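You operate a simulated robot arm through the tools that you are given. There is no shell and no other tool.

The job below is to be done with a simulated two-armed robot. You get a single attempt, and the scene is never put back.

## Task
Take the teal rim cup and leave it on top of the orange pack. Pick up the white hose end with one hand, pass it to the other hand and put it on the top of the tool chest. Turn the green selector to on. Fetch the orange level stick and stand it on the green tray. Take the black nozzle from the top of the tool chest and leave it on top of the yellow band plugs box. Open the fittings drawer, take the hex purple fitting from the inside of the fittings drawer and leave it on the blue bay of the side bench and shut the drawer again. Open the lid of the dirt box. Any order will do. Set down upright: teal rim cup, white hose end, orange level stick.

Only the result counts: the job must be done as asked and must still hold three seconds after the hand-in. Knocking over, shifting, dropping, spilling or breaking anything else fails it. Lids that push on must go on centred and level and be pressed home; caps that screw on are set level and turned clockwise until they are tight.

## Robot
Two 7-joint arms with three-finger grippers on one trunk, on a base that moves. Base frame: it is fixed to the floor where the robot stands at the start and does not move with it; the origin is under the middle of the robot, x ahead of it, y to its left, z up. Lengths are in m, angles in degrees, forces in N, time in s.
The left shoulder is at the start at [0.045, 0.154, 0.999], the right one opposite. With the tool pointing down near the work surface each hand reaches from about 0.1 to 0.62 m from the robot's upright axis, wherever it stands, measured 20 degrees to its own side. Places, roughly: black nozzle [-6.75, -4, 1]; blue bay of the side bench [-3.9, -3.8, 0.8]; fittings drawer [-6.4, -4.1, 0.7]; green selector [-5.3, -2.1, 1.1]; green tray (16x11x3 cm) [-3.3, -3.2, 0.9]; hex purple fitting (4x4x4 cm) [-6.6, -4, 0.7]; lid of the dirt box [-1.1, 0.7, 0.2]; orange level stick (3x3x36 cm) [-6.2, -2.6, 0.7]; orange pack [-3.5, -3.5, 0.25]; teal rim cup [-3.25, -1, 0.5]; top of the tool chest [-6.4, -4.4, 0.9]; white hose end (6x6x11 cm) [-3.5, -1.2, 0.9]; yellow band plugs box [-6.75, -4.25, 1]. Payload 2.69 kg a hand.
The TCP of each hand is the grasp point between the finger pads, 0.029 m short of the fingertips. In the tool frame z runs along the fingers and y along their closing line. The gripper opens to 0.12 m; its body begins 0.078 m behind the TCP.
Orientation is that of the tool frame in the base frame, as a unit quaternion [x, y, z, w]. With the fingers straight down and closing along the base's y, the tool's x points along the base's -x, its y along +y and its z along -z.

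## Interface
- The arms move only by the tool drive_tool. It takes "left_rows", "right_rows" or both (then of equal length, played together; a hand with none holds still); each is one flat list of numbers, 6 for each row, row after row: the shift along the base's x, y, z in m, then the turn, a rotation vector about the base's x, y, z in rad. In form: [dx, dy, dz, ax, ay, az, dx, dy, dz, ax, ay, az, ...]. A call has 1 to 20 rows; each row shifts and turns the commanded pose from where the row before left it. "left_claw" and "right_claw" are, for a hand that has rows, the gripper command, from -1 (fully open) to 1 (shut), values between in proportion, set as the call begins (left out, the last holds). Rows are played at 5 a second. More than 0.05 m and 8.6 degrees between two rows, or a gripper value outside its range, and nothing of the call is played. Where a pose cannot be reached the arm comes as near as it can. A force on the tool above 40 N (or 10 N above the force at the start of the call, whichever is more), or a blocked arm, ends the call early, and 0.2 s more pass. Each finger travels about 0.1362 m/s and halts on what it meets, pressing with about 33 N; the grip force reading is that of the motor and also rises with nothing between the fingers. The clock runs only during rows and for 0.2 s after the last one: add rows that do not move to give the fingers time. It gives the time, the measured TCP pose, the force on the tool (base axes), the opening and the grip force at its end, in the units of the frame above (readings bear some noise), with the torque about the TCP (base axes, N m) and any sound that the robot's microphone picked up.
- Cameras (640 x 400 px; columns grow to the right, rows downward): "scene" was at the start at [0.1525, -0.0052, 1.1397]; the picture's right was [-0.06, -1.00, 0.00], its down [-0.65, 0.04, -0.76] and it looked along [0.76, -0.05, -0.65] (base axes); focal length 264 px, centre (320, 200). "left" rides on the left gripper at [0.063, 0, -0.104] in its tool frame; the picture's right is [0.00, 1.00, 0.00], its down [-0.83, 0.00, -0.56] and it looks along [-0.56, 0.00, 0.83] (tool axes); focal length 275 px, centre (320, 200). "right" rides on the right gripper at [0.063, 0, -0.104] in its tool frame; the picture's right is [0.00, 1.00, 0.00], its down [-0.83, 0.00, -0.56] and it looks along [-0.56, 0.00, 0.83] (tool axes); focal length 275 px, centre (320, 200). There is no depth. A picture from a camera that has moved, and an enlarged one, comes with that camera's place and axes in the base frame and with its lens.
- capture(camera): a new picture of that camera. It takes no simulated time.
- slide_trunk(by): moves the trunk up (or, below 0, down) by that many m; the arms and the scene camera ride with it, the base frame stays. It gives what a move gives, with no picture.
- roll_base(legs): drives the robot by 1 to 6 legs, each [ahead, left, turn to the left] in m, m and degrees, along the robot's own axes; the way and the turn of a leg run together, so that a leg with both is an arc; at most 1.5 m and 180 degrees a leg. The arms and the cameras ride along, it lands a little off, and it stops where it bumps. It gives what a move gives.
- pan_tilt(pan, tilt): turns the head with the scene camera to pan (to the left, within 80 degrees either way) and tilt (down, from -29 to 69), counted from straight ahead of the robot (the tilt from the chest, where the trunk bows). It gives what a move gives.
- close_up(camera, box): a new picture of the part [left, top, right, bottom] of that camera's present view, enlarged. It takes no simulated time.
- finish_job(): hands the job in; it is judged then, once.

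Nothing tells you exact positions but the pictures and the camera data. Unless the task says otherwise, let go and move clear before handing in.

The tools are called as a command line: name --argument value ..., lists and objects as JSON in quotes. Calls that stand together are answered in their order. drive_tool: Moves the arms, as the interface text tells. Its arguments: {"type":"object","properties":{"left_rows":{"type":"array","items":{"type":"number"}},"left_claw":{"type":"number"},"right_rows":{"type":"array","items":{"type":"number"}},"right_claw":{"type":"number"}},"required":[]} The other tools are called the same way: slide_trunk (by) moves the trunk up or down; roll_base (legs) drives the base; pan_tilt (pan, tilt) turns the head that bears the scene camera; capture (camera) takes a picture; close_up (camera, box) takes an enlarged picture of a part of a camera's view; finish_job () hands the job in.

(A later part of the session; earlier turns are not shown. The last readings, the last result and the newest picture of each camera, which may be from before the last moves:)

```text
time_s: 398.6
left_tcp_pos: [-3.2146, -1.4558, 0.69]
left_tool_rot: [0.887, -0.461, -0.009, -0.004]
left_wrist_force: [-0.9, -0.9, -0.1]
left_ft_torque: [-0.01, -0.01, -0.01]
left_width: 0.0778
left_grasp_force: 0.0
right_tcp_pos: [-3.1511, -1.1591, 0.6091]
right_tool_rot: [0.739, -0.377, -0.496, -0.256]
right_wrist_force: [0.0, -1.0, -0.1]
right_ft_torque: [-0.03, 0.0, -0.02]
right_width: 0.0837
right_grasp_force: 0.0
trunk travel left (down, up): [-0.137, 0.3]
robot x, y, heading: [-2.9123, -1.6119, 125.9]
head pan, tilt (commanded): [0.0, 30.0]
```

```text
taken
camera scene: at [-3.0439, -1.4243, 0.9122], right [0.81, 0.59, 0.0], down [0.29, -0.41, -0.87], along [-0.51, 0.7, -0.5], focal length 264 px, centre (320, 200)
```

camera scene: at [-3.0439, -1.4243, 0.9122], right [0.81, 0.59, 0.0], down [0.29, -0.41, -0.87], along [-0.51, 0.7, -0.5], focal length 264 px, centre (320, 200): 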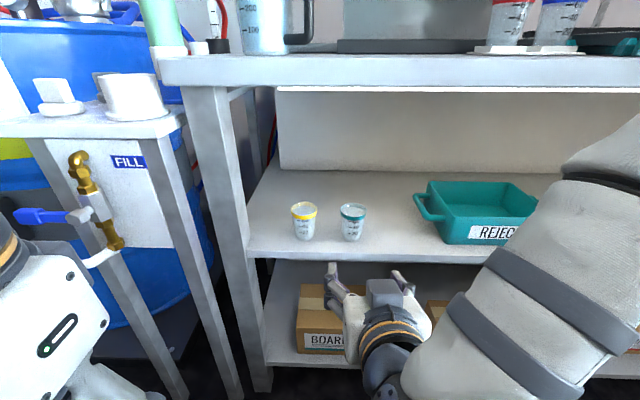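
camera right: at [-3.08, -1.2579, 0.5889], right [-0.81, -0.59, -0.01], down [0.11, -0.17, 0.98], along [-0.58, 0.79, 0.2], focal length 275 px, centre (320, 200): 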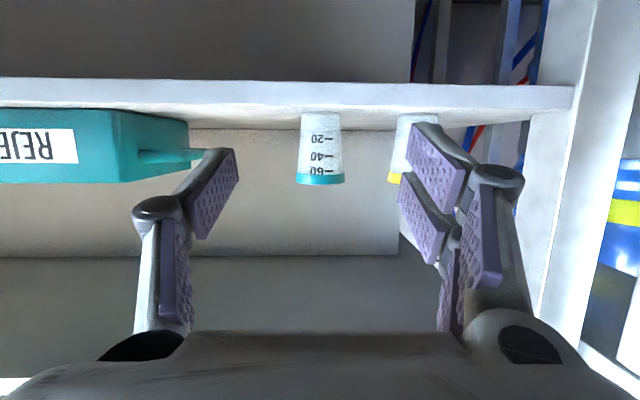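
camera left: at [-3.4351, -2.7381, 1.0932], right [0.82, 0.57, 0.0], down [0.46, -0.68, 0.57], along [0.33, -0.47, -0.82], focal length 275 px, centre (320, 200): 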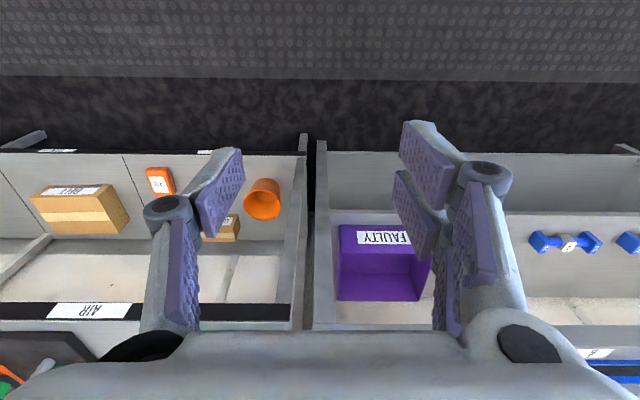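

Aligned. I advance 18 cm horizontally so the fingers pass either side of the teal cup.

drive_tool --right_rows '[-0.0262, 0.0366, 0, 0, 0, 0, -0.0262, 0.0366, 0, 0, 0, 0, -0.0262, 0.0366, 0, 0, 0, 0]'

capture --camera "right"

capture --camera "scene"

```text
time_s: 399.4
left_tcp_pos: [-3.214, -1.4572, 0.6903]
left_tool_rot: [0.887, -0.462, -0.01, -0.005]
left_wrist_force: [-0.4, -0.3, 0.0]
left_ft_torque: [-0.02, -0.01, 0.01]
left_width: 0.0781
left_grasp_force: 0.1
right_tcp_pos: [-3.2296, -1.0488, 0.6105]
right_tool_rot: [0.739, -0.375, -0.497, -0.255]
right_wrist_force: [-0.4, 0.5, -0.4]
right_ft_torque: [-0.03, 0.0, 0.0]
right_width: 0.0839
right_grasp_force: 0.0
trunk travel left (down, up): [-0.137, 0.3]
robot x, y, heading: [-2.9069, -1.6143, 125.9]
head pan, tilt (commanded): [0.0, 30.0]
```

```text
taken
camera right: at [-3.1594, -1.1481, 0.59], right [-0.81, -0.59, -0.01], down [0.11, -0.17, 0.98], along [-0.58, 0.79, 0.2], focal length 275 px, centre (320, 200)
```

right: 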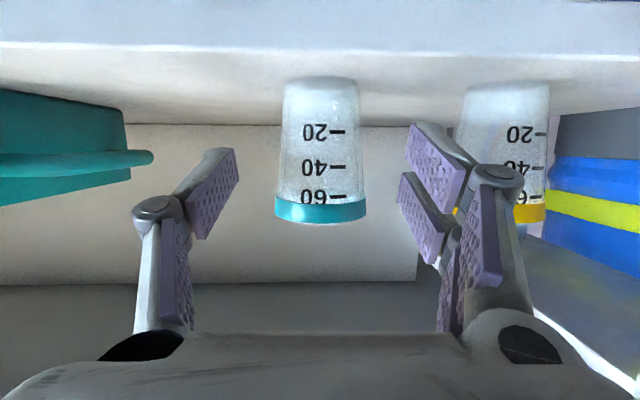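

```text
taken
camera scene: at [-3.0439, -1.4243, 0.9122], right [0.81, 0.59, 0.0], down [0.29, -0.41, -0.87], along [-0.51, 0.7, -0.5], focal length 264 px, centre (320, 200)
```

scene: 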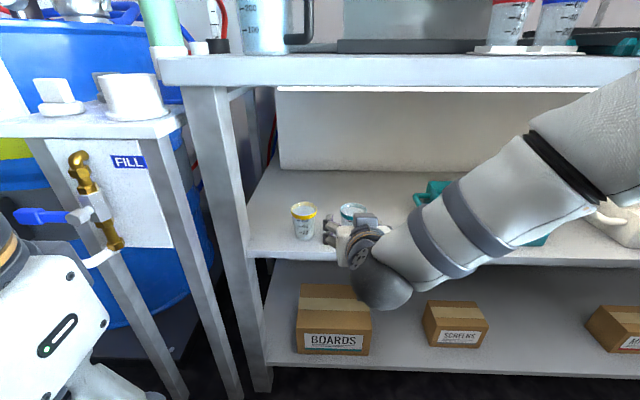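

The yellow cup is close on the left, so I narrow the opening to 7 cm before the last 4.5 cm.

drive_tool --right_rows '[0, 0, 0, 0, 0, 0, -0.0128, 0.0179, 0, 0, 0, 0, -0.0128, 0.0179, 0, 0, 0, 0]' --right_claw -0.17

capture --camera "right"

close_up --camera "scene" --box '[270, 180, 420, 280]'

```text
time_s: 400.2
left_tcp_pos: [-3.2152, -1.4562, 0.69]
left_tool_rot: [0.887, -0.461, -0.009, -0.004]
left_wrist_force: [-0.3, 0.8, -0.5]
left_ft_torque: [0.0, 0.01, -0.01]
left_width: 0.0779
left_grasp_force: 0.0
right_tcp_pos: [-3.2561, -1.0139, 0.6093]
right_tool_rot: [0.739, -0.376, -0.497, -0.256]
right_wrist_force: [0.1, 0.7, 0.1]
right_ft_torque: [-0.03, 0.01, 0.06]
right_width: 0.0702
right_grasp_force: 0.0
trunk travel left (down, up): [-0.137, 0.3]
robot x, y, heading: [-2.9098, -1.6155, 125.8]
head pan, tilt (commanded): [0.0, 30.0]
```

```text
taken
camera right: at [-3.1858, -1.1129, 0.5897], right [-0.81, -0.59, -0.01], down [0.11, -0.17, 0.98], along [-0.58, 0.79, 0.2], focal length 275 px, centre (320, 200)
```

right: 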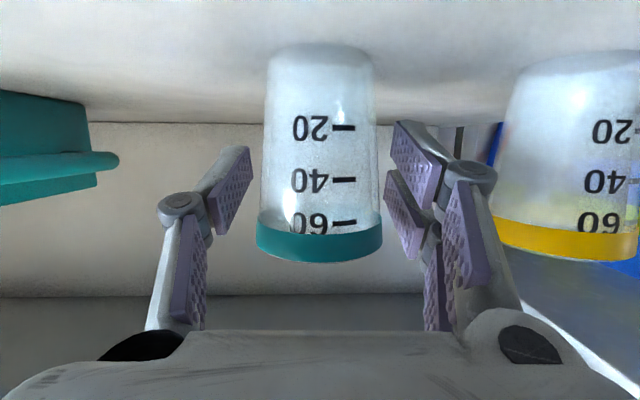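

```text
4.00 times, centred on (345, 230) of scene
camera zoom: at [-3.0439, -1.4243, 0.9122], right [0.81, 0.59, 0.0], down [0.29, -0.41, -0.87], along [-0.51, 0.7, -0.5], focal length 1054 px, centre (220, 80)
```

zoom: 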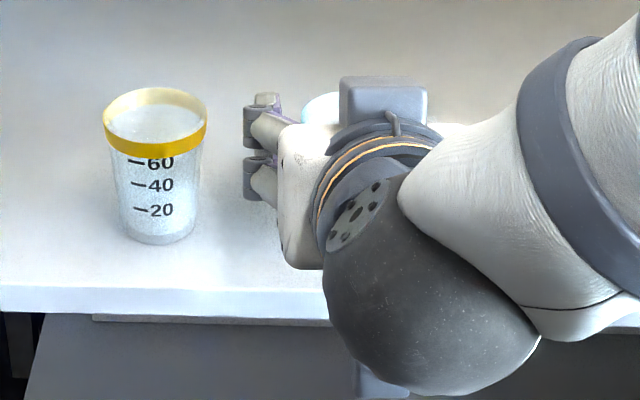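

The cup is centred between the pads. I close on it and lift gently.

drive_tool --right_rows '[0, 0, 0, 0, 0, 0, 0, 0, 0, 0, 0, 0, 0, 0, 0, 0, 0, 0]' --right_claw 1

drive_tool --right_rows '[0, 0, 0.01, 0, 0, 0, 0, 0, 0.02, 0, 0, 0, 0, 0, 0.02, 0, 0, 0]'

capture --camera "right"

capture --camera "scene"

```text
time_s: 401.0
left_tcp_pos: [-3.2157, -1.4573, 0.6899]
left_tool_rot: [0.887, -0.461, -0.009, -0.004]
left_wrist_force: [-0.4, 0.6, -0.4]
left_ft_torque: [0.02, 0.01, 0.02]
left_width: 0.0778
left_grasp_force: 0.0
right_tcp_pos: [-3.2569, -1.0139, 0.6096]
right_tool_rot: [0.739, -0.377, -0.496, -0.257]
right_wrist_force: [-1.3, -0.1, 0.1]
right_ft_torque: [-0.01, -0.03, -0.02]
right_width: 0.0513
right_grasp_force: 32.9
trunk travel left (down, up): [-0.137, 0.3]
robot x, y, heading: [-2.9109, -1.6122, 125.8]
head pan, tilt (commanded): [0.0, 30.0]
```

```text
time_s: 401.8
left_tcp_pos: [-3.2153, -1.4561, 0.6904]
left_tool_rot: [0.888, -0.46, -0.011, -0.005]
left_wrist_force: [0.4, -0.6, 0.2]
left_ft_torque: [0.0, 0.02, 0.01]
left_width: 0.0778
left_grasp_force: 0.1
right_tcp_pos: [-3.2552, -1.014, 0.6609]
right_tool_rot: [0.739, -0.376, -0.497, -0.257]
right_wrist_force: [-0.2, 0.1, -0.5]
right_ft_torque: [0.0, 0.01, 0.06]
right_width: 0.051
right_grasp_force: 33.0
trunk travel left (down, up): [-0.137, 0.3]
robot x, y, heading: [-2.9076, -1.6113, 125.8]
head pan, tilt (commanded): [0.0, 30.0]
```

```text
taken
camera right: at [-3.1845, -1.1126, 0.6401], right [-0.81, -0.59, -0.01], down [0.11, -0.17, 0.98], along [-0.58, 0.79, 0.2], focal length 275 px, centre (320, 200)
```

right: 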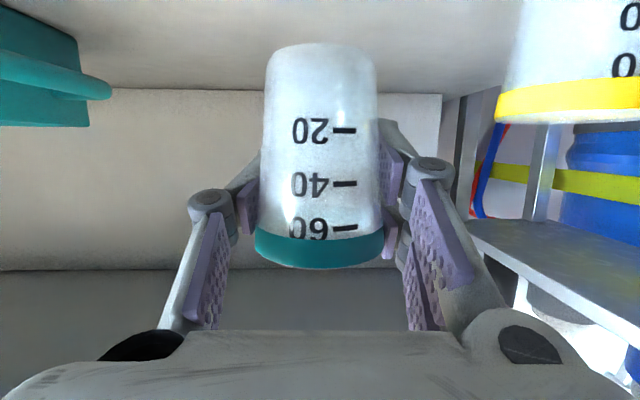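

```text
taken
camera scene: at [-3.0438, -1.4243, 0.9122], right [0.81, 0.59, 0.0], down [0.29, -0.41, -0.87], along [-0.51, 0.7, -0.5], focal length 264 px, centre (320, 200)
```

scene: 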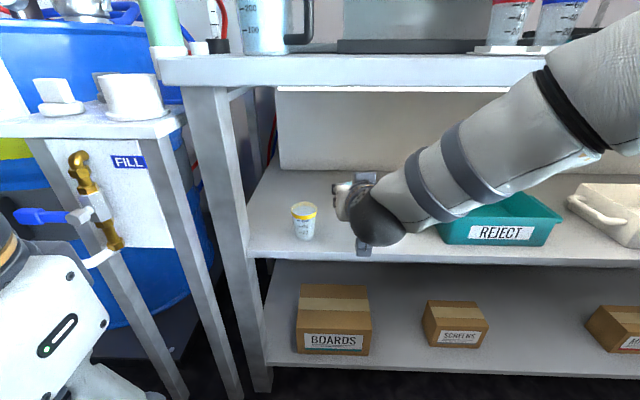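

The cup is up and level. I back out of the shelf and draw the hand in before turning.

roll_base --legs '[[-0.22, 0, 0]]'

drive_tool --right_rows '[0.0175, -0.0244, 0.01, 0, 0, 0, 0.0175, -0.0244, 0.01, 0, 0, 0, 0.0175, -0.0244, 0.01, 0, 0, 0, 0.0175, -0.0244, 0.01, 0, 0, 0]'

capture --camera "right"

```text
time_s: 403.5
left_tcp_pos: [-3.0865, -1.6344, 0.6908]
left_tool_rot: [0.887, -0.462, -0.01, -0.005]
left_wrist_force: [0.0, 0.6, -0.4]
left_ft_torque: [0.01, 0.0, 0.02]
left_width: 0.0781
left_grasp_force: 0.2
right_tcp_pos: [-3.1265, -1.1903, 0.6604]
right_tool_rot: [0.738, -0.377, -0.496, -0.258]
right_wrist_force: [-0.6, 0.0, 0.3]
right_ft_torque: [0.0, 0.02, 0.01]
right_width: 0.0517
right_grasp_force: 32.8
trunk travel left (down, up): [-0.137, 0.3]
robot x, y, heading: [-2.7805, -1.7873, 125.7]
head pan, tilt (commanded): [0.0, 30.0]
```

```text
time_s: 404.5
left_tcp_pos: [-3.0874, -1.634, 0.6903]
left_tool_rot: [0.887, -0.462, -0.01, -0.005]
left_wrist_force: [-0.5, 0.0, 0.2]
left_ft_torque: [-0.03, -0.01, -0.01]
left_width: 0.0779
left_grasp_force: 0.0
right_tcp_pos: [-3.0574, -1.288, 0.7008]
right_tool_rot: [0.739, -0.376, -0.496, -0.256]
right_wrist_force: [-0.3, -0.8, 0.4]
right_ft_torque: [0.02, -0.01, 0.0]
right_width: 0.0511
right_grasp_force: 32.6
trunk travel left (down, up): [-0.137, 0.3]
robot x, y, heading: [-2.7835, -1.7907, 125.6]
head pan, tilt (commanded): [0.0, 30.0]
```

```text
taken
camera right: at [-2.9861, -1.3875, 0.6805], right [-0.81, -0.59, -0.01], down [0.11, -0.17, 0.98], along [-0.57, 0.79, 0.2], focal length 275 px, centre (320, 200)
```

right: 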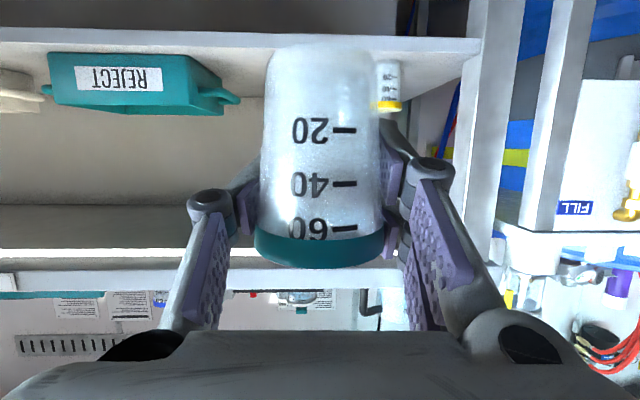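

Out and clear. I turn round and drive along to the orange pack's bay.

roll_base --legs '[[0, 0, 180], [0, -0.8, 0], [0, -0.75, 0]]'

capture --camera "scene"

capture --camera "right"

```text
time_s: 424.2
left_tcp_pos: [-3.7298, -2.8497, 0.6919]
left_tool_rot: [0.459, 0.889, -0.004, 0.009]
left_wrist_force: [0.4, 0.2, 0.2]
left_ft_torque: [0.04, 0.04, 0.0]
left_width: 0.0779
left_grasp_force: 0.1
right_tcp_pos: [-3.7576, -3.1938, 0.7008]
right_tool_rot: [0.374, 0.74, -0.255, 0.497]
right_wrist_force: [-0.4, 0.8, 0.2]
right_ft_torque: [0.0, -0.01, -0.02]
right_width: 0.0512
right_grasp_force: 32.9
trunk travel left (down, up): [-0.137, 0.3]
robot x, y, heading: [-4.0345, -2.6939, -54.1]
head pan, tilt (commanded): [0.0, 30.0]
```

```text
taken
camera scene: at [-3.9013, -2.8816, 0.9122], right [-0.81, -0.59, 0.0], down [-0.29, 0.4, -0.87], along [0.51, -0.7, -0.5], focal length 264 px, centre (320, 200)
```

scene: 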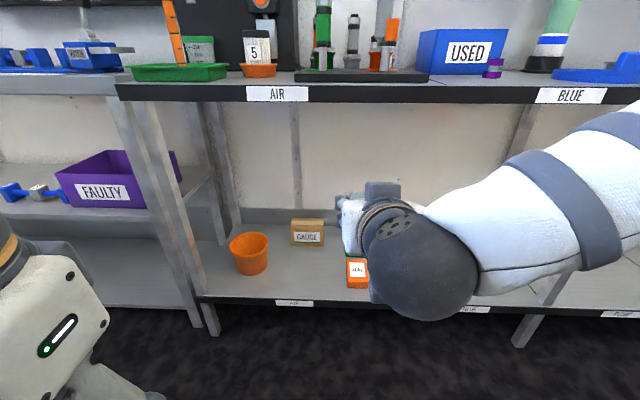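

```text
taken
camera right: at [-3.8279, -3.098, 0.6803], right [0.81, 0.59, -0.01], down [-0.11, 0.17, 0.98], along [0.58, -0.79, 0.2], focal length 275 px, centre (320, 200)
```

right: 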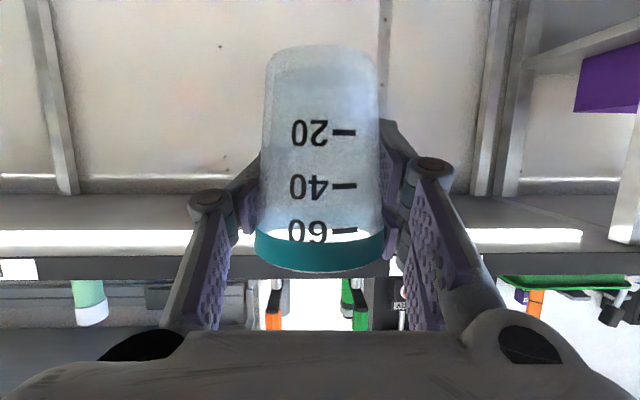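

The orange pack's top is near [-3.611, -3.498, 0.235] on the bottom shelf. I shift right for a clear view and lower further.

roll_base --legs '[[0, -0.2, 0]]'

slide_trunk --by -0.13

drive_tool --right_rows '[0, 0, -0.035, 0, 0, 0, 0, 0, -0.035, 0, 0, 0, 0, 0, -0.035, 0, 0, 0, 0, 0, -0.035, 0, 0, 0]'

capture --camera "scene"

capture --camera "right"

```text
time_s: 426.3
left_tcp_pos: [-3.8906, -2.9661, 0.6905]
left_tool_rot: [0.46, 0.888, -0.004, 0.01]
left_wrist_force: [-0.5, 0.3, -0.1]
left_ft_torque: [-0.03, 0.01, -0.03]
left_width: 0.0779
left_grasp_force: 0.1
right_tcp_pos: [-3.92, -3.3113, 0.7001]
right_tool_rot: [0.376, 0.739, -0.256, 0.496]
right_wrist_force: [0.2, 0.5, -0.7]
right_ft_torque: [0.02, -0.07, 0.04]
right_width: 0.0512
right_grasp_force: 32.4
trunk travel left (down, up): [-0.137, 0.3]
robot x, y, heading: [-4.1995, -2.8109, -54.3]
head pan, tilt (commanded): [0.0, 30.0]
```

```text
time_s: 427.9
left_tcp_pos: [-3.8921, -2.9673, 0.5612]
left_tool_rot: [0.461, 0.888, -0.005, 0.01]
left_wrist_force: [-1.2, 0.5, 0.1]
left_ft_torque: [0.02, 0.02, 0.01]
left_width: 0.0781
left_grasp_force: 0.1
right_tcp_pos: [-3.9204, -3.3118, 0.5709]
right_tool_rot: [0.376, 0.739, -0.256, 0.497]
right_wrist_force: [-0.4, -0.4, -0.5]
right_ft_torque: [-0.03, 0.04, -0.01]
right_width: 0.051
right_grasp_force: 33.2
trunk travel left (down, up): [-0.007, 0.43]
robot x, y, heading: [-4.1979, -2.8126, -54.2]
head pan, tilt (commanded): [0.0, 30.0]
```

```text
time_s: 428.9
left_tcp_pos: [-3.8909, -2.9658, 0.5604]
left_tool_rot: [0.46, 0.888, -0.004, 0.011]
left_wrist_force: [0.6, 0.2, 0.4]
left_ft_torque: [-0.01, 0.0, -0.03]
left_width: 0.0779
left_grasp_force: 0.1
right_tcp_pos: [-3.9204, -3.3117, 0.4309]
right_tool_rot: [0.376, 0.739, -0.256, 0.497]
right_wrist_force: [-0.4, 0.7, -0.2]
right_ft_torque: [0.0, -0.01, 0.03]
right_width: 0.0509
right_grasp_force: 32.6
trunk travel left (down, up): [-0.007, 0.43]
robot x, y, heading: [-4.1958, -2.8098, -54.1]
head pan, tilt (commanded): [0.0, 30.0]
```

```text
taken
camera scene: at [-4.0376, -3.0337, 0.7771], right [-0.81, -0.59, 0.0], down [-0.29, 0.4, -0.87], along [0.51, -0.7, -0.5], focal length 264 px, centre (320, 200)
```

scene: 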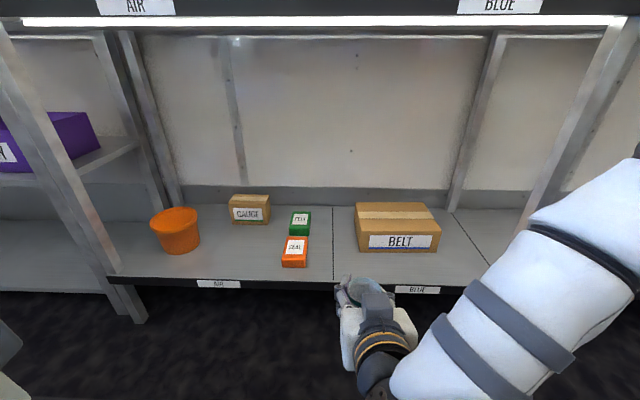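

```text
taken
camera right: at [-3.9903, -3.2165, 0.4109], right [0.81, 0.59, -0.01], down [-0.11, 0.17, 0.98], along [0.58, -0.79, 0.2], focal length 275 px, centre (320, 200)
```

right: 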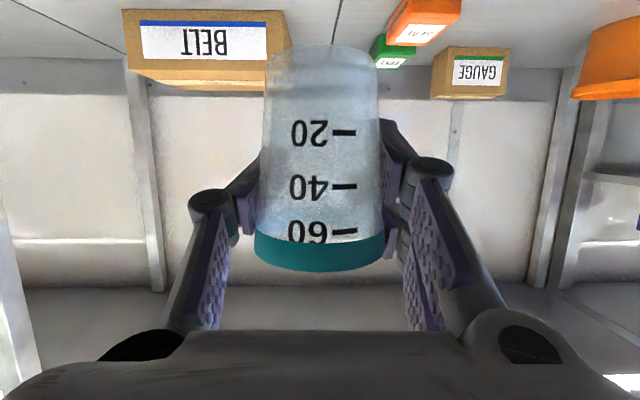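

close_up --camera "scene" --box '[250, 190, 360, 290]'

close_up --camera "right" --box '[340, 0, 500, 110]'

```text
4.00 times, centred on (305, 240) of scene
camera zoom: at [-4.0376, -3.0337, 0.7771], right [-0.81, -0.59, 0.0], down [-0.29, 0.4, -0.87], along [0.51, -0.7, -0.5], focal length 1054 px, centre (380, 40)
```

zoom: 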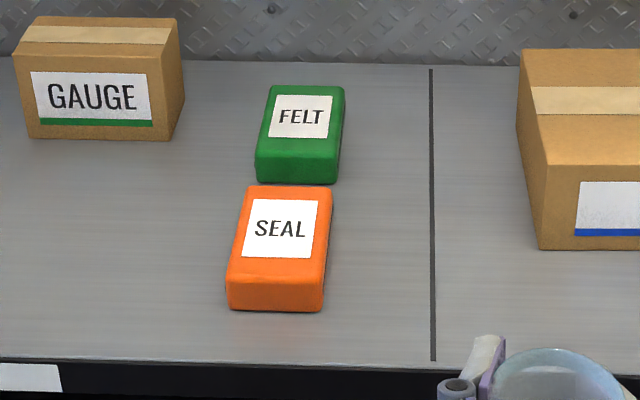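

```text
3.64 times, centred on (420, 55) of right
camera zoom: at [-3.9903, -3.2165, 0.4109], right [0.81, 0.59, -0.01], down [-0.11, 0.17, 0.98], along [0.58, -0.79, 0.2], focal length 1001 px, centre (-44, 727)
```

zoom: 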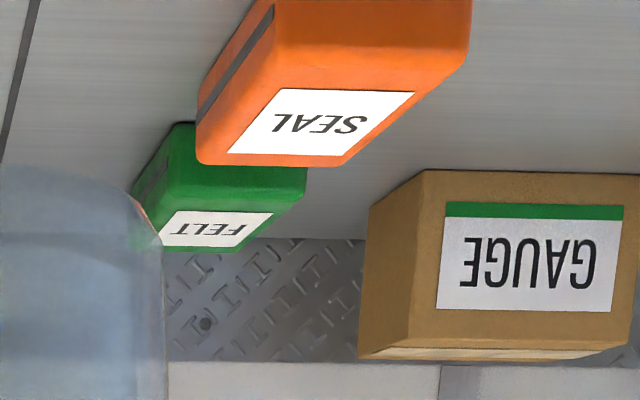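

The orange SEAL pack: top centre at about 0.89 m ahead and 7 cm left, top z≈0.257. I move left and forward, keeping the cup above it.

roll_base --legs '[[0, 0.14, 0], [0.18, 0, 0]]'

drive_tool --right_rows '[0, 0, -0.03, 0, 0, 0, 0, 0, -0.03, 0, 0, 0, 0, 0, -0.02, 0, 0, 0]'

capture --camera "scene"

capture --camera "right"

```text
time_s: 431.8
left_tcp_pos: [-3.6719, -3.0276, 0.5611]
left_tool_rot: [0.46, 0.888, -0.005, 0.01]
left_wrist_force: [0.5, 0.3, 0.1]
left_ft_torque: [0.02, 0.01, 0.0]
left_width: 0.0776
left_grasp_force: 0.0
right_tcp_pos: [-3.6996, -3.3748, 0.4322]
right_tool_rot: [0.374, 0.74, -0.255, 0.498]
right_wrist_force: [0.0, 0.1, -0.4]
right_ft_torque: [0.02, -0.01, -0.02]
right_width: 0.0508
right_grasp_force: 33.4
trunk travel left (down, up): [-0.007, 0.43]
robot x, y, heading: [-3.9798, -2.8756, -53.8]
head pan, tilt (commanded): [0.0, 30.0]
```

```text
time_s: 432.6
left_tcp_pos: [-3.6713, -3.0274, 0.5595]
left_tool_rot: [0.46, 0.888, -0.005, 0.01]
left_wrist_force: [0.0, 0.0, -0.7]
left_ft_torque: [0.0, 0.0, -0.01]
left_width: 0.078
left_grasp_force: 0.0
right_tcp_pos: [-3.6993, -3.3746, 0.3512]
right_tool_rot: [0.375, 0.74, -0.255, 0.498]
right_wrist_force: [0.4, 0.4, -0.9]
right_ft_torque: [-0.02, -0.01, 0.0]
right_width: 0.051
right_grasp_force: 33.4
trunk travel left (down, up): [-0.007, 0.43]
robot x, y, heading: [-3.9779, -2.8734, -54.0]
head pan, tilt (commanded): [0.0, 30.0]
```

```text
taken
camera scene: at [-3.8177, -3.096, 0.7771], right [-0.81, -0.59, 0.0], down [-0.29, 0.4, -0.87], along [0.51, -0.7, -0.5], focal length 264 px, centre (320, 200)
```

scene: 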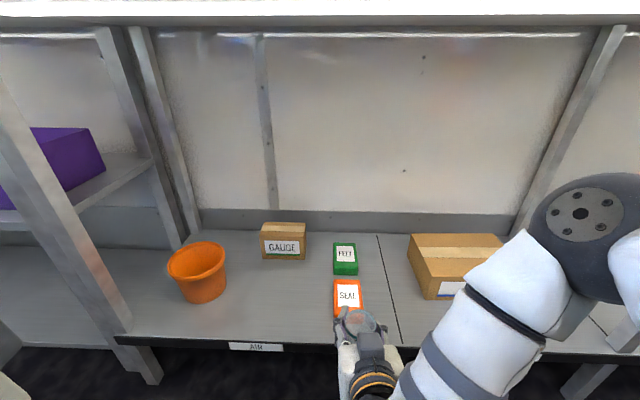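

```text
taken
camera right: at [-3.7698, -3.2787, 0.331], right [0.81, 0.59, -0.01], down [-0.11, 0.17, 0.98], along [0.58, -0.79, 0.2], focal length 275 px, centre (320, 200)
```

right: 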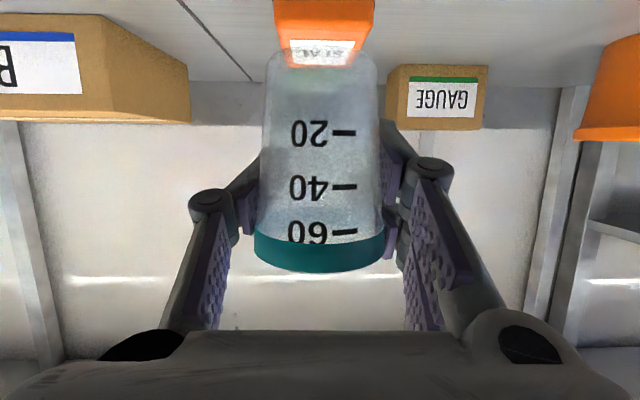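

The cup is lined up with the pack. I advance 13 cm over it.

drive_tool --right_rows '[0.025, -0.0355, 0, 0, 0, 0, 0.025, -0.0355, 0, 0, 0, 0, 0.025, -0.0355, 0, 0, 0, 0]'

capture --camera "scene"

close_up --camera "scene" --box '[270, 220, 430, 360]'

capture --camera "right"

```text
time_s: 433.4
left_tcp_pos: [-3.6716, -3.0284, 0.5607]
left_tool_rot: [0.459, 0.888, -0.003, 0.009]
left_wrist_force: [-0.8, 0.7, 1.1]
left_ft_torque: [-0.01, -0.02, -0.01]
left_width: 0.078
left_grasp_force: 0.0
right_tcp_pos: [-3.6243, -3.4808, 0.352]
right_tool_rot: [0.375, 0.74, -0.255, 0.497]
right_wrist_force: [0.6, 0.0, 0.1]
right_ft_torque: [0.02, 0.0, 0.03]
right_width: 0.0512
right_grasp_force: 33.2
trunk travel left (down, up): [-0.007, 0.43]
robot x, y, heading: [-3.9801, -2.8732, -53.8]
head pan, tilt (commanded): [0.0, 30.0]
```

```text
taken
camera scene: at [-3.8177, -3.096, 0.7771], right [-0.81, -0.59, 0.0], down [-0.29, 0.4, -0.87], along [0.51, -0.7, -0.5], focal length 264 px, centre (320, 200)
```

scene: 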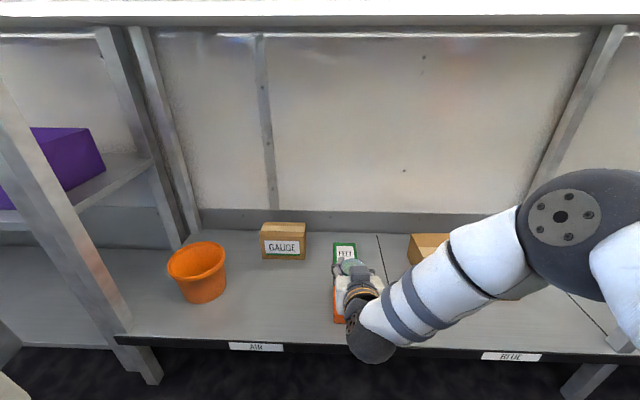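

```text
2.86 times, centred on (350, 290) of scene
camera zoom: at [-3.8177, -3.096, 0.7771], right [-0.81, -0.59, 0.0], down [-0.29, 0.4, -0.87], along [0.51, -0.7, -0.5], focal length 753 px, centre (234, -57)
```

zoom: 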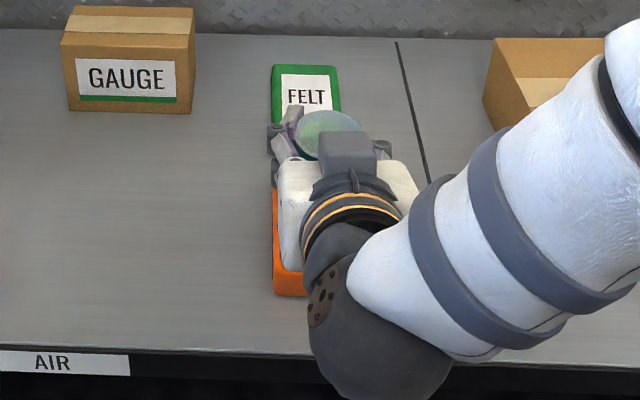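

```text
taken
camera right: at [-3.6951, -3.3852, 0.3318], right [0.81, 0.59, -0.01], down [-0.11, 0.17, 0.98], along [0.58, -0.79, 0.2], focal length 275 px, centre (320, 200)
```

right: 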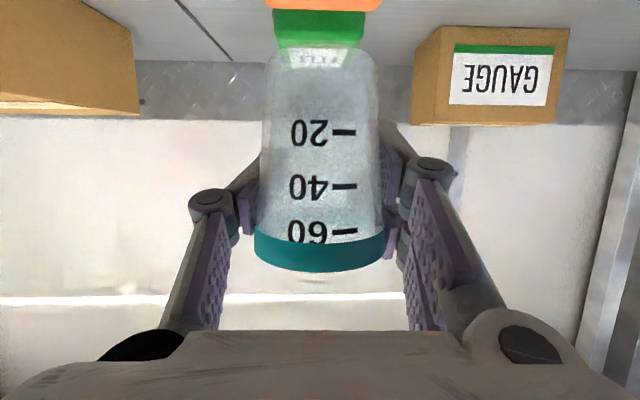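

The cup is centred over the pack in both directions. I lower it gently.

drive_tool --right_rows '[0, 0, -0.018, 0, 0, 0, 0, 0, -0.012, 0, 0, 0, 0, 0, -0.006, 0, 0, 0]'

capture --camera "right"

```text
time_s: 434.2
left_tcp_pos: [-3.671, -3.0283, 0.5615]
left_tool_rot: [0.46, 0.888, -0.005, 0.011]
left_wrist_force: [-0.9, 1.0, 1.1]
left_ft_torque: [0.02, 0.03, 0.02]
left_width: 0.0782
left_grasp_force: 0.0
right_tcp_pos: [-3.6232, -3.4809, 0.3159]
right_tool_rot: [0.374, 0.74, -0.255, 0.498]
right_wrist_force: [0.0, 0.1, -1.2]
right_ft_torque: [-0.03, 0.01, -0.03]
right_width: 0.0507
right_grasp_force: 32.5
trunk travel left (down, up): [-0.007, 0.43]
robot x, y, heading: [-3.9771, -2.8714, -54.0]
head pan, tilt (commanded): [0.0, 30.0]
```

```text
taken
camera right: at [-3.694, -3.3853, 0.2951], right [0.81, 0.59, -0.01], down [-0.11, 0.17, 0.98], along [0.58, -0.79, 0.2], focal length 275 px, centre (320, 200)
```

right: 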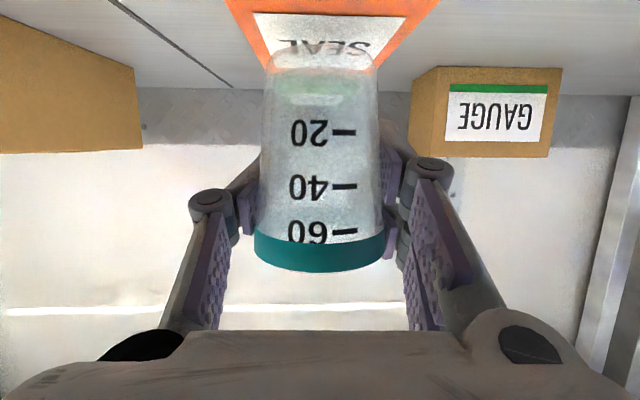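

drive_tool --right_rows '[0, 0, -0.003, 0, 0, 0, 0, 0, -0.002, 0, 0, 0]'

drive_tool --right_rows '[0, 0, -0.002, 0, 0, 0, 0, 0, 0, 0, 0, 0]'

```text
time_s: 434.8
left_tcp_pos: [-3.672, -3.0289, 0.5599]
left_tool_rot: [0.459, 0.888, -0.004, 0.011]
left_wrist_force: [-0.3, -0.7, 0.3]
left_ft_torque: [-0.03, -0.01, 0.01]
left_width: 0.0781
left_grasp_force: 0.0
right_tcp_pos: [-3.6242, -3.4803, 0.3099]
right_tool_rot: [0.375, 0.74, -0.255, 0.497]
right_wrist_force: [0.2, 0.0, 0.4]
right_ft_torque: [0.03, 0.02, 0.04]
right_width: 0.051
right_grasp_force: 32.9
trunk travel left (down, up): [-0.007, 0.43]
robot x, y, heading: [-3.9799, -2.8767, -54.0]
head pan, tilt (commanded): [0.0, 30.0]
```

```text
time_s: 435.4
left_tcp_pos: [-3.6717, -3.0282, 0.5614]
left_tool_rot: [0.46, 0.888, -0.005, 0.01]
left_wrist_force: [-0.3, 0.4, 0.3]
left_ft_torque: [0.05, -0.04, 0.0]
left_width: 0.0779
left_grasp_force: 0.0
right_tcp_pos: [-3.6236, -3.4811, 0.3088]
right_tool_rot: [0.375, 0.74, -0.255, 0.497]
right_wrist_force: [-0.3, 0.0, -0.6]
right_ft_torque: [-0.03, 0.01, -0.05]
right_width: 0.0509
right_grasp_force: 32.9
trunk travel left (down, up): [-0.007, 0.43]
robot x, y, heading: [-3.9767, -2.8775, -54.2]
head pan, tilt (commanded): [0.0, 30.0]
```

drive_tool --right_rows '[0, 0, -0.002, 0, 0, 0, 0, 0, -0.002, 0, 0, 0]'

drive_tool --right_rows '[0, 0, -0.002, 0, 0, 0, 0, 0, 0, 0, 0, 0]'

capture --camera "right"

```text
time_s: 436.0
left_tcp_pos: [-3.6719, -3.0284, 0.5618]
left_tool_rot: [0.459, 0.888, -0.005, 0.01]
left_wrist_force: [-0.7, -0.3, -0.5]
left_ft_torque: [0.0, -0.02, -0.03]
left_width: 0.0779
left_grasp_force: 0.0
right_tcp_pos: [-3.6229, -3.4798, 0.3052]
right_tool_rot: [0.374, 0.74, -0.255, 0.498]
right_wrist_force: [0.0, 0.5, -0.1]
right_ft_torque: [0.0, 0.02, -0.04]
right_width: 0.0511
right_grasp_force: 33.1
trunk travel left (down, up): [-0.007, 0.43]
robot x, y, heading: [-3.9783, -2.8741, -54.1]
head pan, tilt (commanded): [0.0, 30.0]
```

```text
time_s: 436.6
left_tcp_pos: [-3.6727, -3.0279, 0.5612]
left_tool_rot: [0.46, 0.888, -0.005, 0.011]
left_wrist_force: [0.3, -0.3, 0.6]
left_ft_torque: [-0.01, 0.03, -0.03]
left_width: 0.0779
left_grasp_force: 0.0
right_tcp_pos: [-3.6236, -3.4816, 0.3026]
right_tool_rot: [0.374, 0.74, -0.255, 0.498]
right_wrist_force: [0.9, -0.6, 2.7]
right_ft_torque: [0.03, -0.03, 0.01]
right_width: 0.0512
right_grasp_force: 32.9
trunk travel left (down, up): [-0.007, 0.43]
robot x, y, heading: [-3.9783, -2.8738, -53.9]
head pan, tilt (commanded): [0.0, 30.0]
```

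```text
taken
camera right: at [-3.6945, -3.385, 0.2827], right [0.81, 0.59, -0.01], down [-0.11, 0.17, 0.98], along [0.58, -0.79, 0.2], focal length 275 px, centre (320, 200)
```

right: 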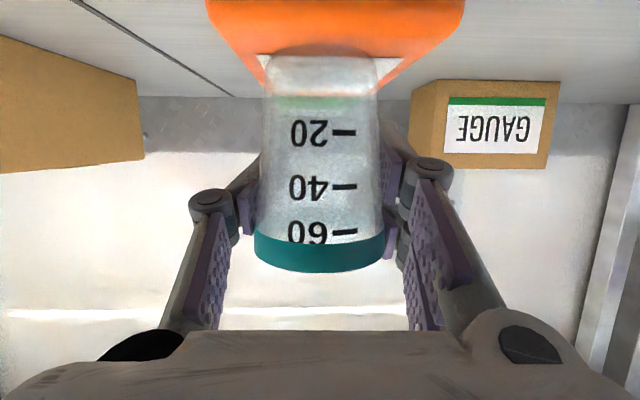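

Contact at about 3 N. One more millimetre, then I open the fingers and check that the cup stands.

drive_tool --right_rows '[0, 0, -0.001, 0, 0, 0, 0, 0, 0, 0, 0, 0]'

drive_tool --right_rows '[0, 0, 0, 0, 0, 0, 0, 0, 0, 0, 0, 0, 0, 0, 0, 0, 0, 0]' --right_claw -0.3

capture --camera "right"

```text
time_s: 437.2
left_tcp_pos: [-3.6711, -3.0276, 0.5611]
left_tool_rot: [0.459, 0.888, -0.004, 0.01]
left_wrist_force: [0.2, 0.0, 1.7]
left_ft_torque: [0.0, -0.01, 0.0]
left_width: 0.078
left_grasp_force: 0.1
right_tcp_pos: [-3.6237, -3.4819, 0.3028]
right_tool_rot: [0.375, 0.739, -0.256, 0.498]
right_wrist_force: [-0.6, 1.0, 9.4]
right_ft_torque: [0.14, 0.11, 0.01]
right_width: 0.0512
right_grasp_force: 33.0
trunk travel left (down, up): [-0.007, 0.43]
robot x, y, heading: [-3.9779, -2.8737, -53.8]
head pan, tilt (commanded): [0.0, 30.0]
```

```text
time_s: 438.0
left_tcp_pos: [-3.6722, -3.0286, 0.561]
left_tool_rot: [0.46, 0.888, -0.005, 0.01]
left_wrist_force: [0.6, 0.6, -0.5]
left_ft_torque: [0.01, 0.0, 0.01]
left_width: 0.078
left_grasp_force: 0.0
right_tcp_pos: [-3.623, -3.4817, 0.3017]
right_tool_rot: [0.375, 0.74, -0.255, 0.497]
right_wrist_force: [0.8, 0.5, -0.2]
right_ft_torque: [0.03, 0.01, 0.02]
right_width: 0.0779
right_grasp_force: 0.0
trunk travel left (down, up): [-0.007, 0.43]
robot x, y, heading: [-3.9768, -2.876, -54.1]
head pan, tilt (commanded): [0.0, 30.0]
```

```text
taken
camera right: at [-3.6946, -3.385, 0.2812], right [0.81, 0.59, -0.01], down [-0.11, 0.17, 0.98], along [0.58, -0.79, 0.2], focal length 275 px, centre (320, 200)
```

right: 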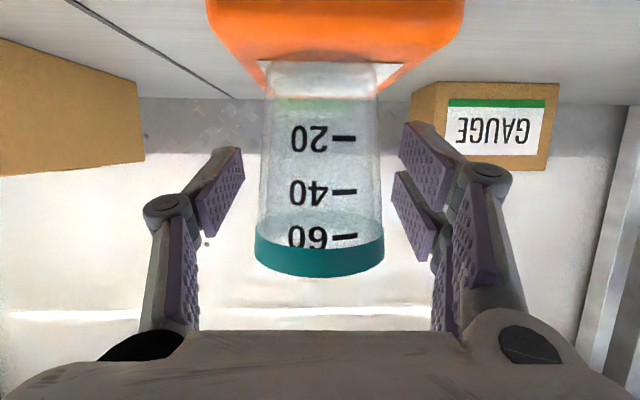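

The cup stands upright on the orange pack. I back straight out.

roll_base --legs '[[-0.4, 0, 0]]'

capture --camera "scene"

close_up --camera "scene" --box '[240, 130, 420, 260]'

```text
time_s: 440.5
left_tcp_pos: [-3.9078, -2.7056, 0.5612]
left_tool_rot: [0.459, 0.888, -0.004, 0.01]
left_wrist_force: [0.0, 0.1, -0.8]
left_ft_torque: [-0.04, -0.01, 0.03]
left_width: 0.0779
left_grasp_force: 0.0
right_tcp_pos: [-3.8596, -3.1571, 0.3004]
right_tool_rot: [0.375, 0.74, -0.255, 0.497]
right_wrist_force: [-0.6, 0.9, -0.6]
right_ft_torque: [-0.03, -0.01, 0.0]
right_width: 0.0783
right_grasp_force: 0.0
trunk travel left (down, up): [-0.007, 0.43]
robot x, y, heading: [-4.2118, -2.5543, -54.1]
head pan, tilt (commanded): [0.0, 30.0]
```

```text
taken
camera scene: at [-4.0533, -2.7722, 0.7771], right [-0.81, -0.59, 0.0], down [-0.29, 0.4, -0.87], along [0.51, -0.7, -0.5], focal length 264 px, centre (320, 200)
```

scene: 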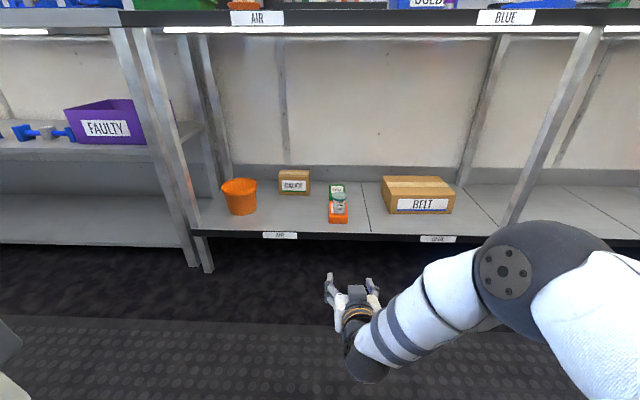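

```text
3.08 times, centred on (330, 195) of scene
camera zoom: at [-4.0533, -2.7722, 0.7771], right [-0.81, -0.59, 0.0], down [-0.29, 0.4, -0.87], along [0.51, -0.7, -0.5], focal length 811 px, centre (289, 215)
```

zoom: 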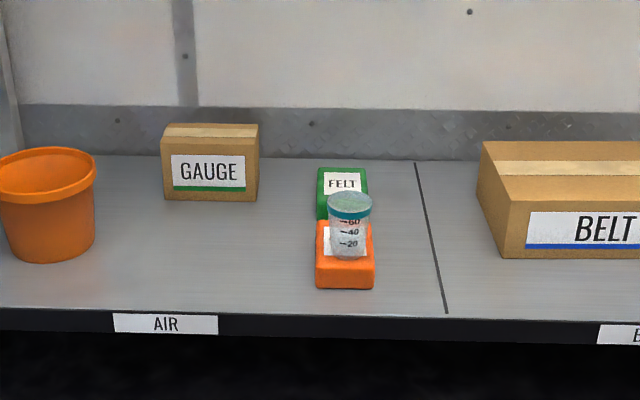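

The teal cup stands on the orange pack. I raise the trunk and check the other results: first the stick and the fitting.

slide_trunk --by 0.4

pan_tilt --pan 15 --tilt 15

capture --camera "scene"

close_up --camera "scene" --box '[160, 80, 460, 260]'

```text
time_s: 444.3
left_tcp_pos: [-3.9078, -2.7042, 0.9615]
left_tool_rot: [0.459, 0.888, -0.004, 0.009]
left_wrist_force: [-0.2, -0.9, -0.9]
left_ft_torque: [0.0, 0.02, 0.02]
left_width: 0.0782
left_grasp_force: 0.0
right_tcp_pos: [-3.8599, -3.1574, 0.7013]
right_tool_rot: [0.374, 0.74, -0.255, 0.497]
right_wrist_force: [0.1, -0.6, -0.5]
right_ft_torque: [0.0, -0.02, 0.0]
right_width: 0.0777
right_grasp_force: 0.0
trunk travel left (down, up): [-0.407, 0.03]
robot x, y, heading: [-4.2112, -2.5529, -54.1]
head pan, tilt (commanded): [0.0, 30.0]
```

```text
time_s: 445.1
left_tcp_pos: [-3.9075, -2.7041, 0.9608]
left_tool_rot: [0.46, 0.888, -0.005, 0.011]
left_wrist_force: [0.3, 0.3, -0.1]
left_ft_torque: [0.06, -0.01, 0.0]
left_width: 0.0783
left_grasp_force: 0.0
right_tcp_pos: [-3.8595, -3.1567, 0.7019]
right_tool_rot: [0.374, 0.739, -0.255, 0.498]
right_wrist_force: [0.0, 0.7, 0.3]
right_ft_torque: [0.02, -0.02, -0.04]
right_width: 0.0782
right_grasp_force: 0.2
trunk travel left (down, up): [-0.407, 0.03]
robot x, y, heading: [-4.2135, -2.5524, -54.0]
head pan, tilt (commanded): [15.0, 15.0]
```

```text
taken
camera scene: at [-4.1191, -2.6407, 1.2285], right [-0.63, -0.78, 0.0], down [-0.2, 0.16, -0.97], along [0.75, -0.61, -0.26], focal length 264 px, centre (320, 200)
```

scene: 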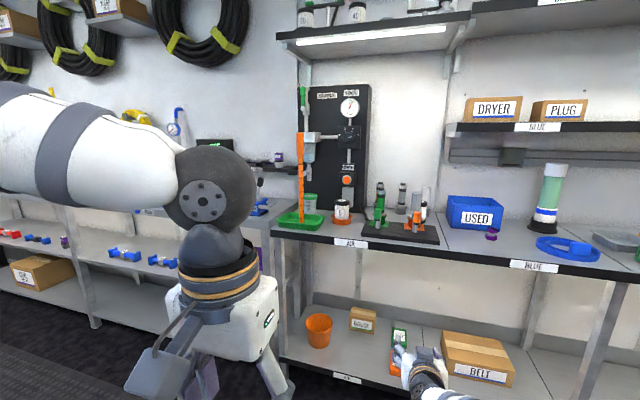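

```text
2.13 times, centred on (310, 170) of scene
camera zoom: at [-4.1191, -2.6407, 1.2285], right [-0.63, -0.78, 0.0], down [-0.2, 0.16, -0.97], along [0.75, -0.61, -0.26], focal length 562 px, centre (341, 264)
```

zoom: 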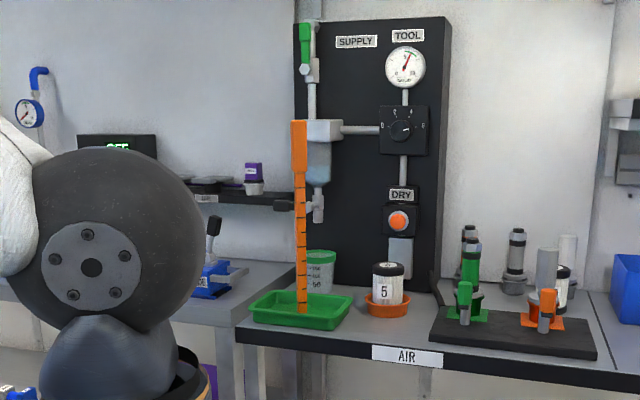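

The stick stands upright on the tray and the fitting is in the BLUE bay. I turn to check the tool chest and panel from here.

roll_base --legs '[[0, 0, -75]]'

pan_tilt --pan -16 --tilt 10

capture --camera "scene"

close_up --camera "scene" --box '[240, 110, 440, 230]'

```text
time_s: 448.7
left_tcp_pos: [-4.2823, -2.8868, 0.9608]
left_tool_rot: [0.905, 0.426, -0.01, 0.005]
left_wrist_force: [0.5, -0.5, 0.4]
left_ft_torque: [-0.03, 0.03, 0.01]
left_width: 0.078
left_grasp_force: 0.1
right_tcp_pos: [-4.7063, -3.052, 0.7008]
right_tool_rot: [0.747, 0.36, -0.505, 0.24]
right_wrist_force: [0.3, -0.3, -1.3]
right_ft_torque: [0.01, 0.0, 0.02]
right_width: 0.0781
right_grasp_force: 0.1
trunk travel left (down, up): [-0.407, 0.03]
robot x, y, heading: [-4.2114, -2.55, -129.0]
head pan, tilt (commanded): [15.0, 15.0]
```

```text
time_s: 449.6
left_tcp_pos: [-4.2817, -2.8864, 0.9605]
left_tool_rot: [0.905, 0.426, -0.009, 0.006]
left_wrist_force: [0.9, 0.3, 0.2]
left_ft_torque: [-0.01, -0.01, -0.02]
left_width: 0.0777
left_grasp_force: 0.0
right_tcp_pos: [-4.7066, -3.0511, 0.7018]
right_tool_rot: [0.747, 0.36, -0.505, 0.239]
right_wrist_force: [-0.2, 0.1, 0.0]
right_ft_torque: [0.02, 0.01, -0.02]
right_width: 0.0779
right_grasp_force: 0.0
trunk travel left (down, up): [-0.407, 0.03]
robot x, y, heading: [-4.2099, -2.5503, -128.7]
head pan, tilt (commanded): [-16.0, 10.0]
```

```text
taken
camera scene: at [-4.3142, -2.6343, 1.2367], right [-0.58, 0.82, 0.0], down [0.14, 0.1, -0.98], along [-0.8, -0.57, -0.17], focal length 264 px, centre (320, 200)
```

scene: 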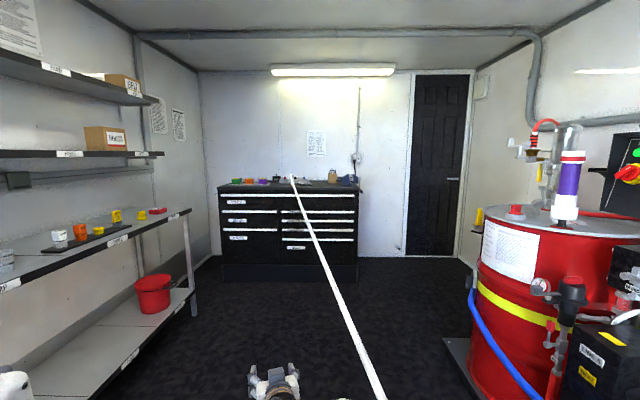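

```text
3.20 times, centred on (340, 170) of scene
camera zoom: at [-4.3142, -2.6343, 1.2367], right [-0.58, 0.82, 0.0], down [0.14, 0.1, -0.98], along [-0.8, -0.57, -0.17], focal length 843 px, centre (256, 296)
```

zoom: 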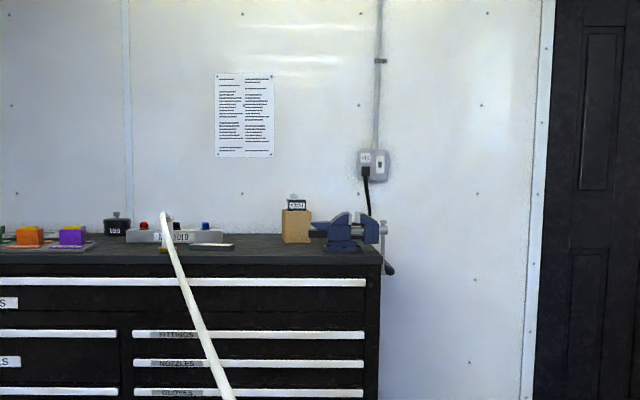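

close_up --camera "scene" --box '[270, 165, 370, 225]'

pan_tilt --pan -70 --tilt 10

capture --camera "scene"

```text
6.40 times, centred on (320, 195) of scene
camera zoom: at [-4.3142, -2.6343, 1.2367], right [-0.58, 0.82, 0.0], down [0.14, 0.1, -0.98], along [-0.8, -0.57, -0.17], focal length 1686 px, centre (320, 232)
```

zoom: 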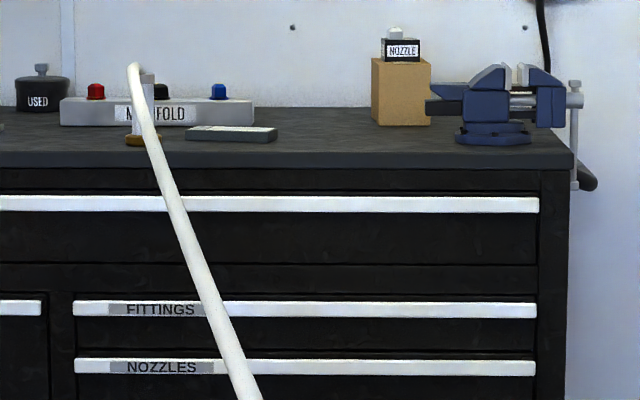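

```text
time_s: 450.9
left_tcp_pos: [-4.283, -2.8871, 0.9606]
left_tool_rot: [0.905, 0.425, -0.01, 0.005]
left_wrist_force: [0.7, -0.3, -1.0]
left_ft_torque: [-0.01, -0.02, -0.01]
left_width: 0.0781
left_grasp_force: 0.1
right_tcp_pos: [-4.7074, -3.0508, 0.7005]
right_tool_rot: [0.747, 0.36, -0.505, 0.24]
right_wrist_force: [0.1, 0.3, 0.1]
right_ft_torque: [0.03, 0.02, 0.03]
right_width: 0.078
right_grasp_force: 0.0
trunk travel left (down, up): [-0.407, 0.03]
robot x, y, heading: [-4.214, -2.5473, -128.9]
head pan, tilt (commanded): [-70.0, 10.0]
```

```text
taken
camera scene: at [-4.3262, -2.5507, 1.2367], right [0.32, 0.95, 0.0], down [0.16, -0.06, -0.98], along [-0.93, 0.32, -0.17], focal length 264 px, centre (320, 200)
```

scene: 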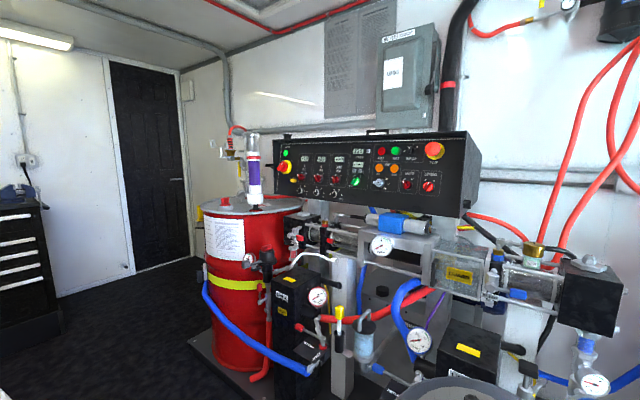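

close_up --camera "scene" --box '[270, 130, 460, 220]'

roll_base --legs '[[0, 0, 165]]'

pan_tilt --pan 5 --tilt 10

capture --camera "scene"

```text
3.37 times, centred on (365, 175) of scene
camera zoom: at [-4.3262, -2.5507, 1.2367], right [0.32, 0.95, 0.0], down [0.16, -0.06, -0.98], along [-0.93, 0.32, -0.17], focal length 888 px, centre (168, 284)
```

zoom: 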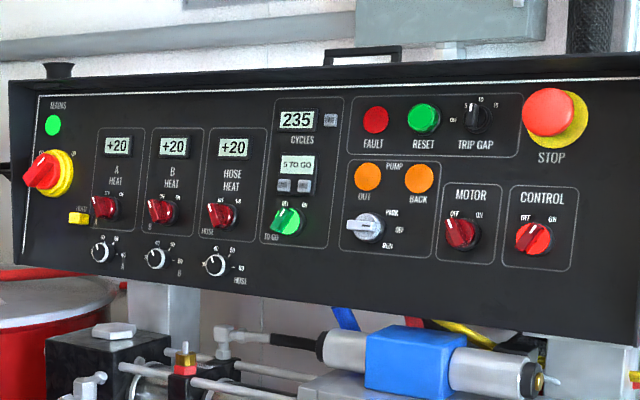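

```text
time_s: 458.0
left_tcp_pos: [-4.0569, -2.2456, 0.9606]
left_tool_rot: [-0.299, 0.954, 0.004, 0.011]
left_wrist_force: [0.6, -0.1, -0.5]
left_ft_torque: [0.0, -0.01, 0.01]
left_width: 0.0781
left_grasp_force: 0.0
right_tcp_pos: [-3.6045, -2.2011, 0.701]
right_tool_rot: [-0.255, 0.789, 0.169, 0.533]
right_wrist_force: [0.2, -0.1, 0.5]
right_ft_torque: [0.01, 0.03, 0.02]
right_width: 0.0783
right_grasp_force: 0.0
trunk travel left (down, up): [-0.407, 0.03]
robot x, y, heading: [-4.2161, -2.5509, 35.4]
head pan, tilt (commanded): [-70.0, 10.0]
```

```text
time_s: 459.5
left_tcp_pos: [-4.0586, -2.246, 0.9601]
left_tool_rot: [-0.299, 0.954, 0.004, 0.01]
left_wrist_force: [-0.2, -0.2, 0.3]
left_ft_torque: [0.0, 0.02, -0.02]
left_width: 0.0781
left_grasp_force: 0.1
right_tcp_pos: [-3.604, -2.2012, 0.7012]
right_tool_rot: [-0.254, 0.789, 0.168, 0.533]
right_wrist_force: [-0.7, -0.4, 1.0]
right_ft_torque: [-0.03, -0.05, -0.01]
right_width: 0.0781
right_grasp_force: 0.0
trunk travel left (down, up): [-0.407, 0.03]
robot x, y, heading: [-4.2141, -2.5527, 35.7]
head pan, tilt (commanded): [5.0, 10.0]
```

```text
taken
camera scene: at [-4.1123, -2.4682, 1.2367], right [0.65, -0.76, 0.0], down [-0.13, -0.11, -0.98], along [0.75, 0.64, -0.17], focal length 264 px, centre (320, 200)
```

scene: 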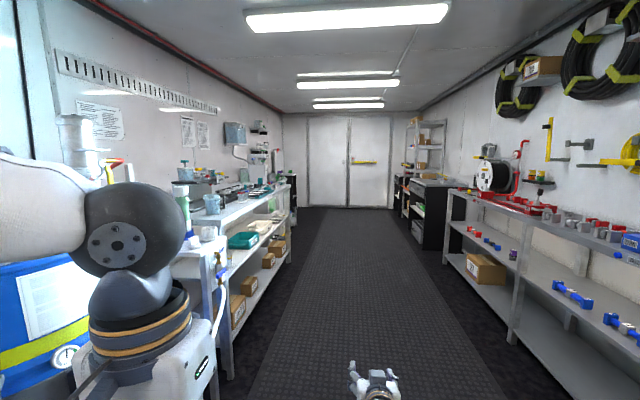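

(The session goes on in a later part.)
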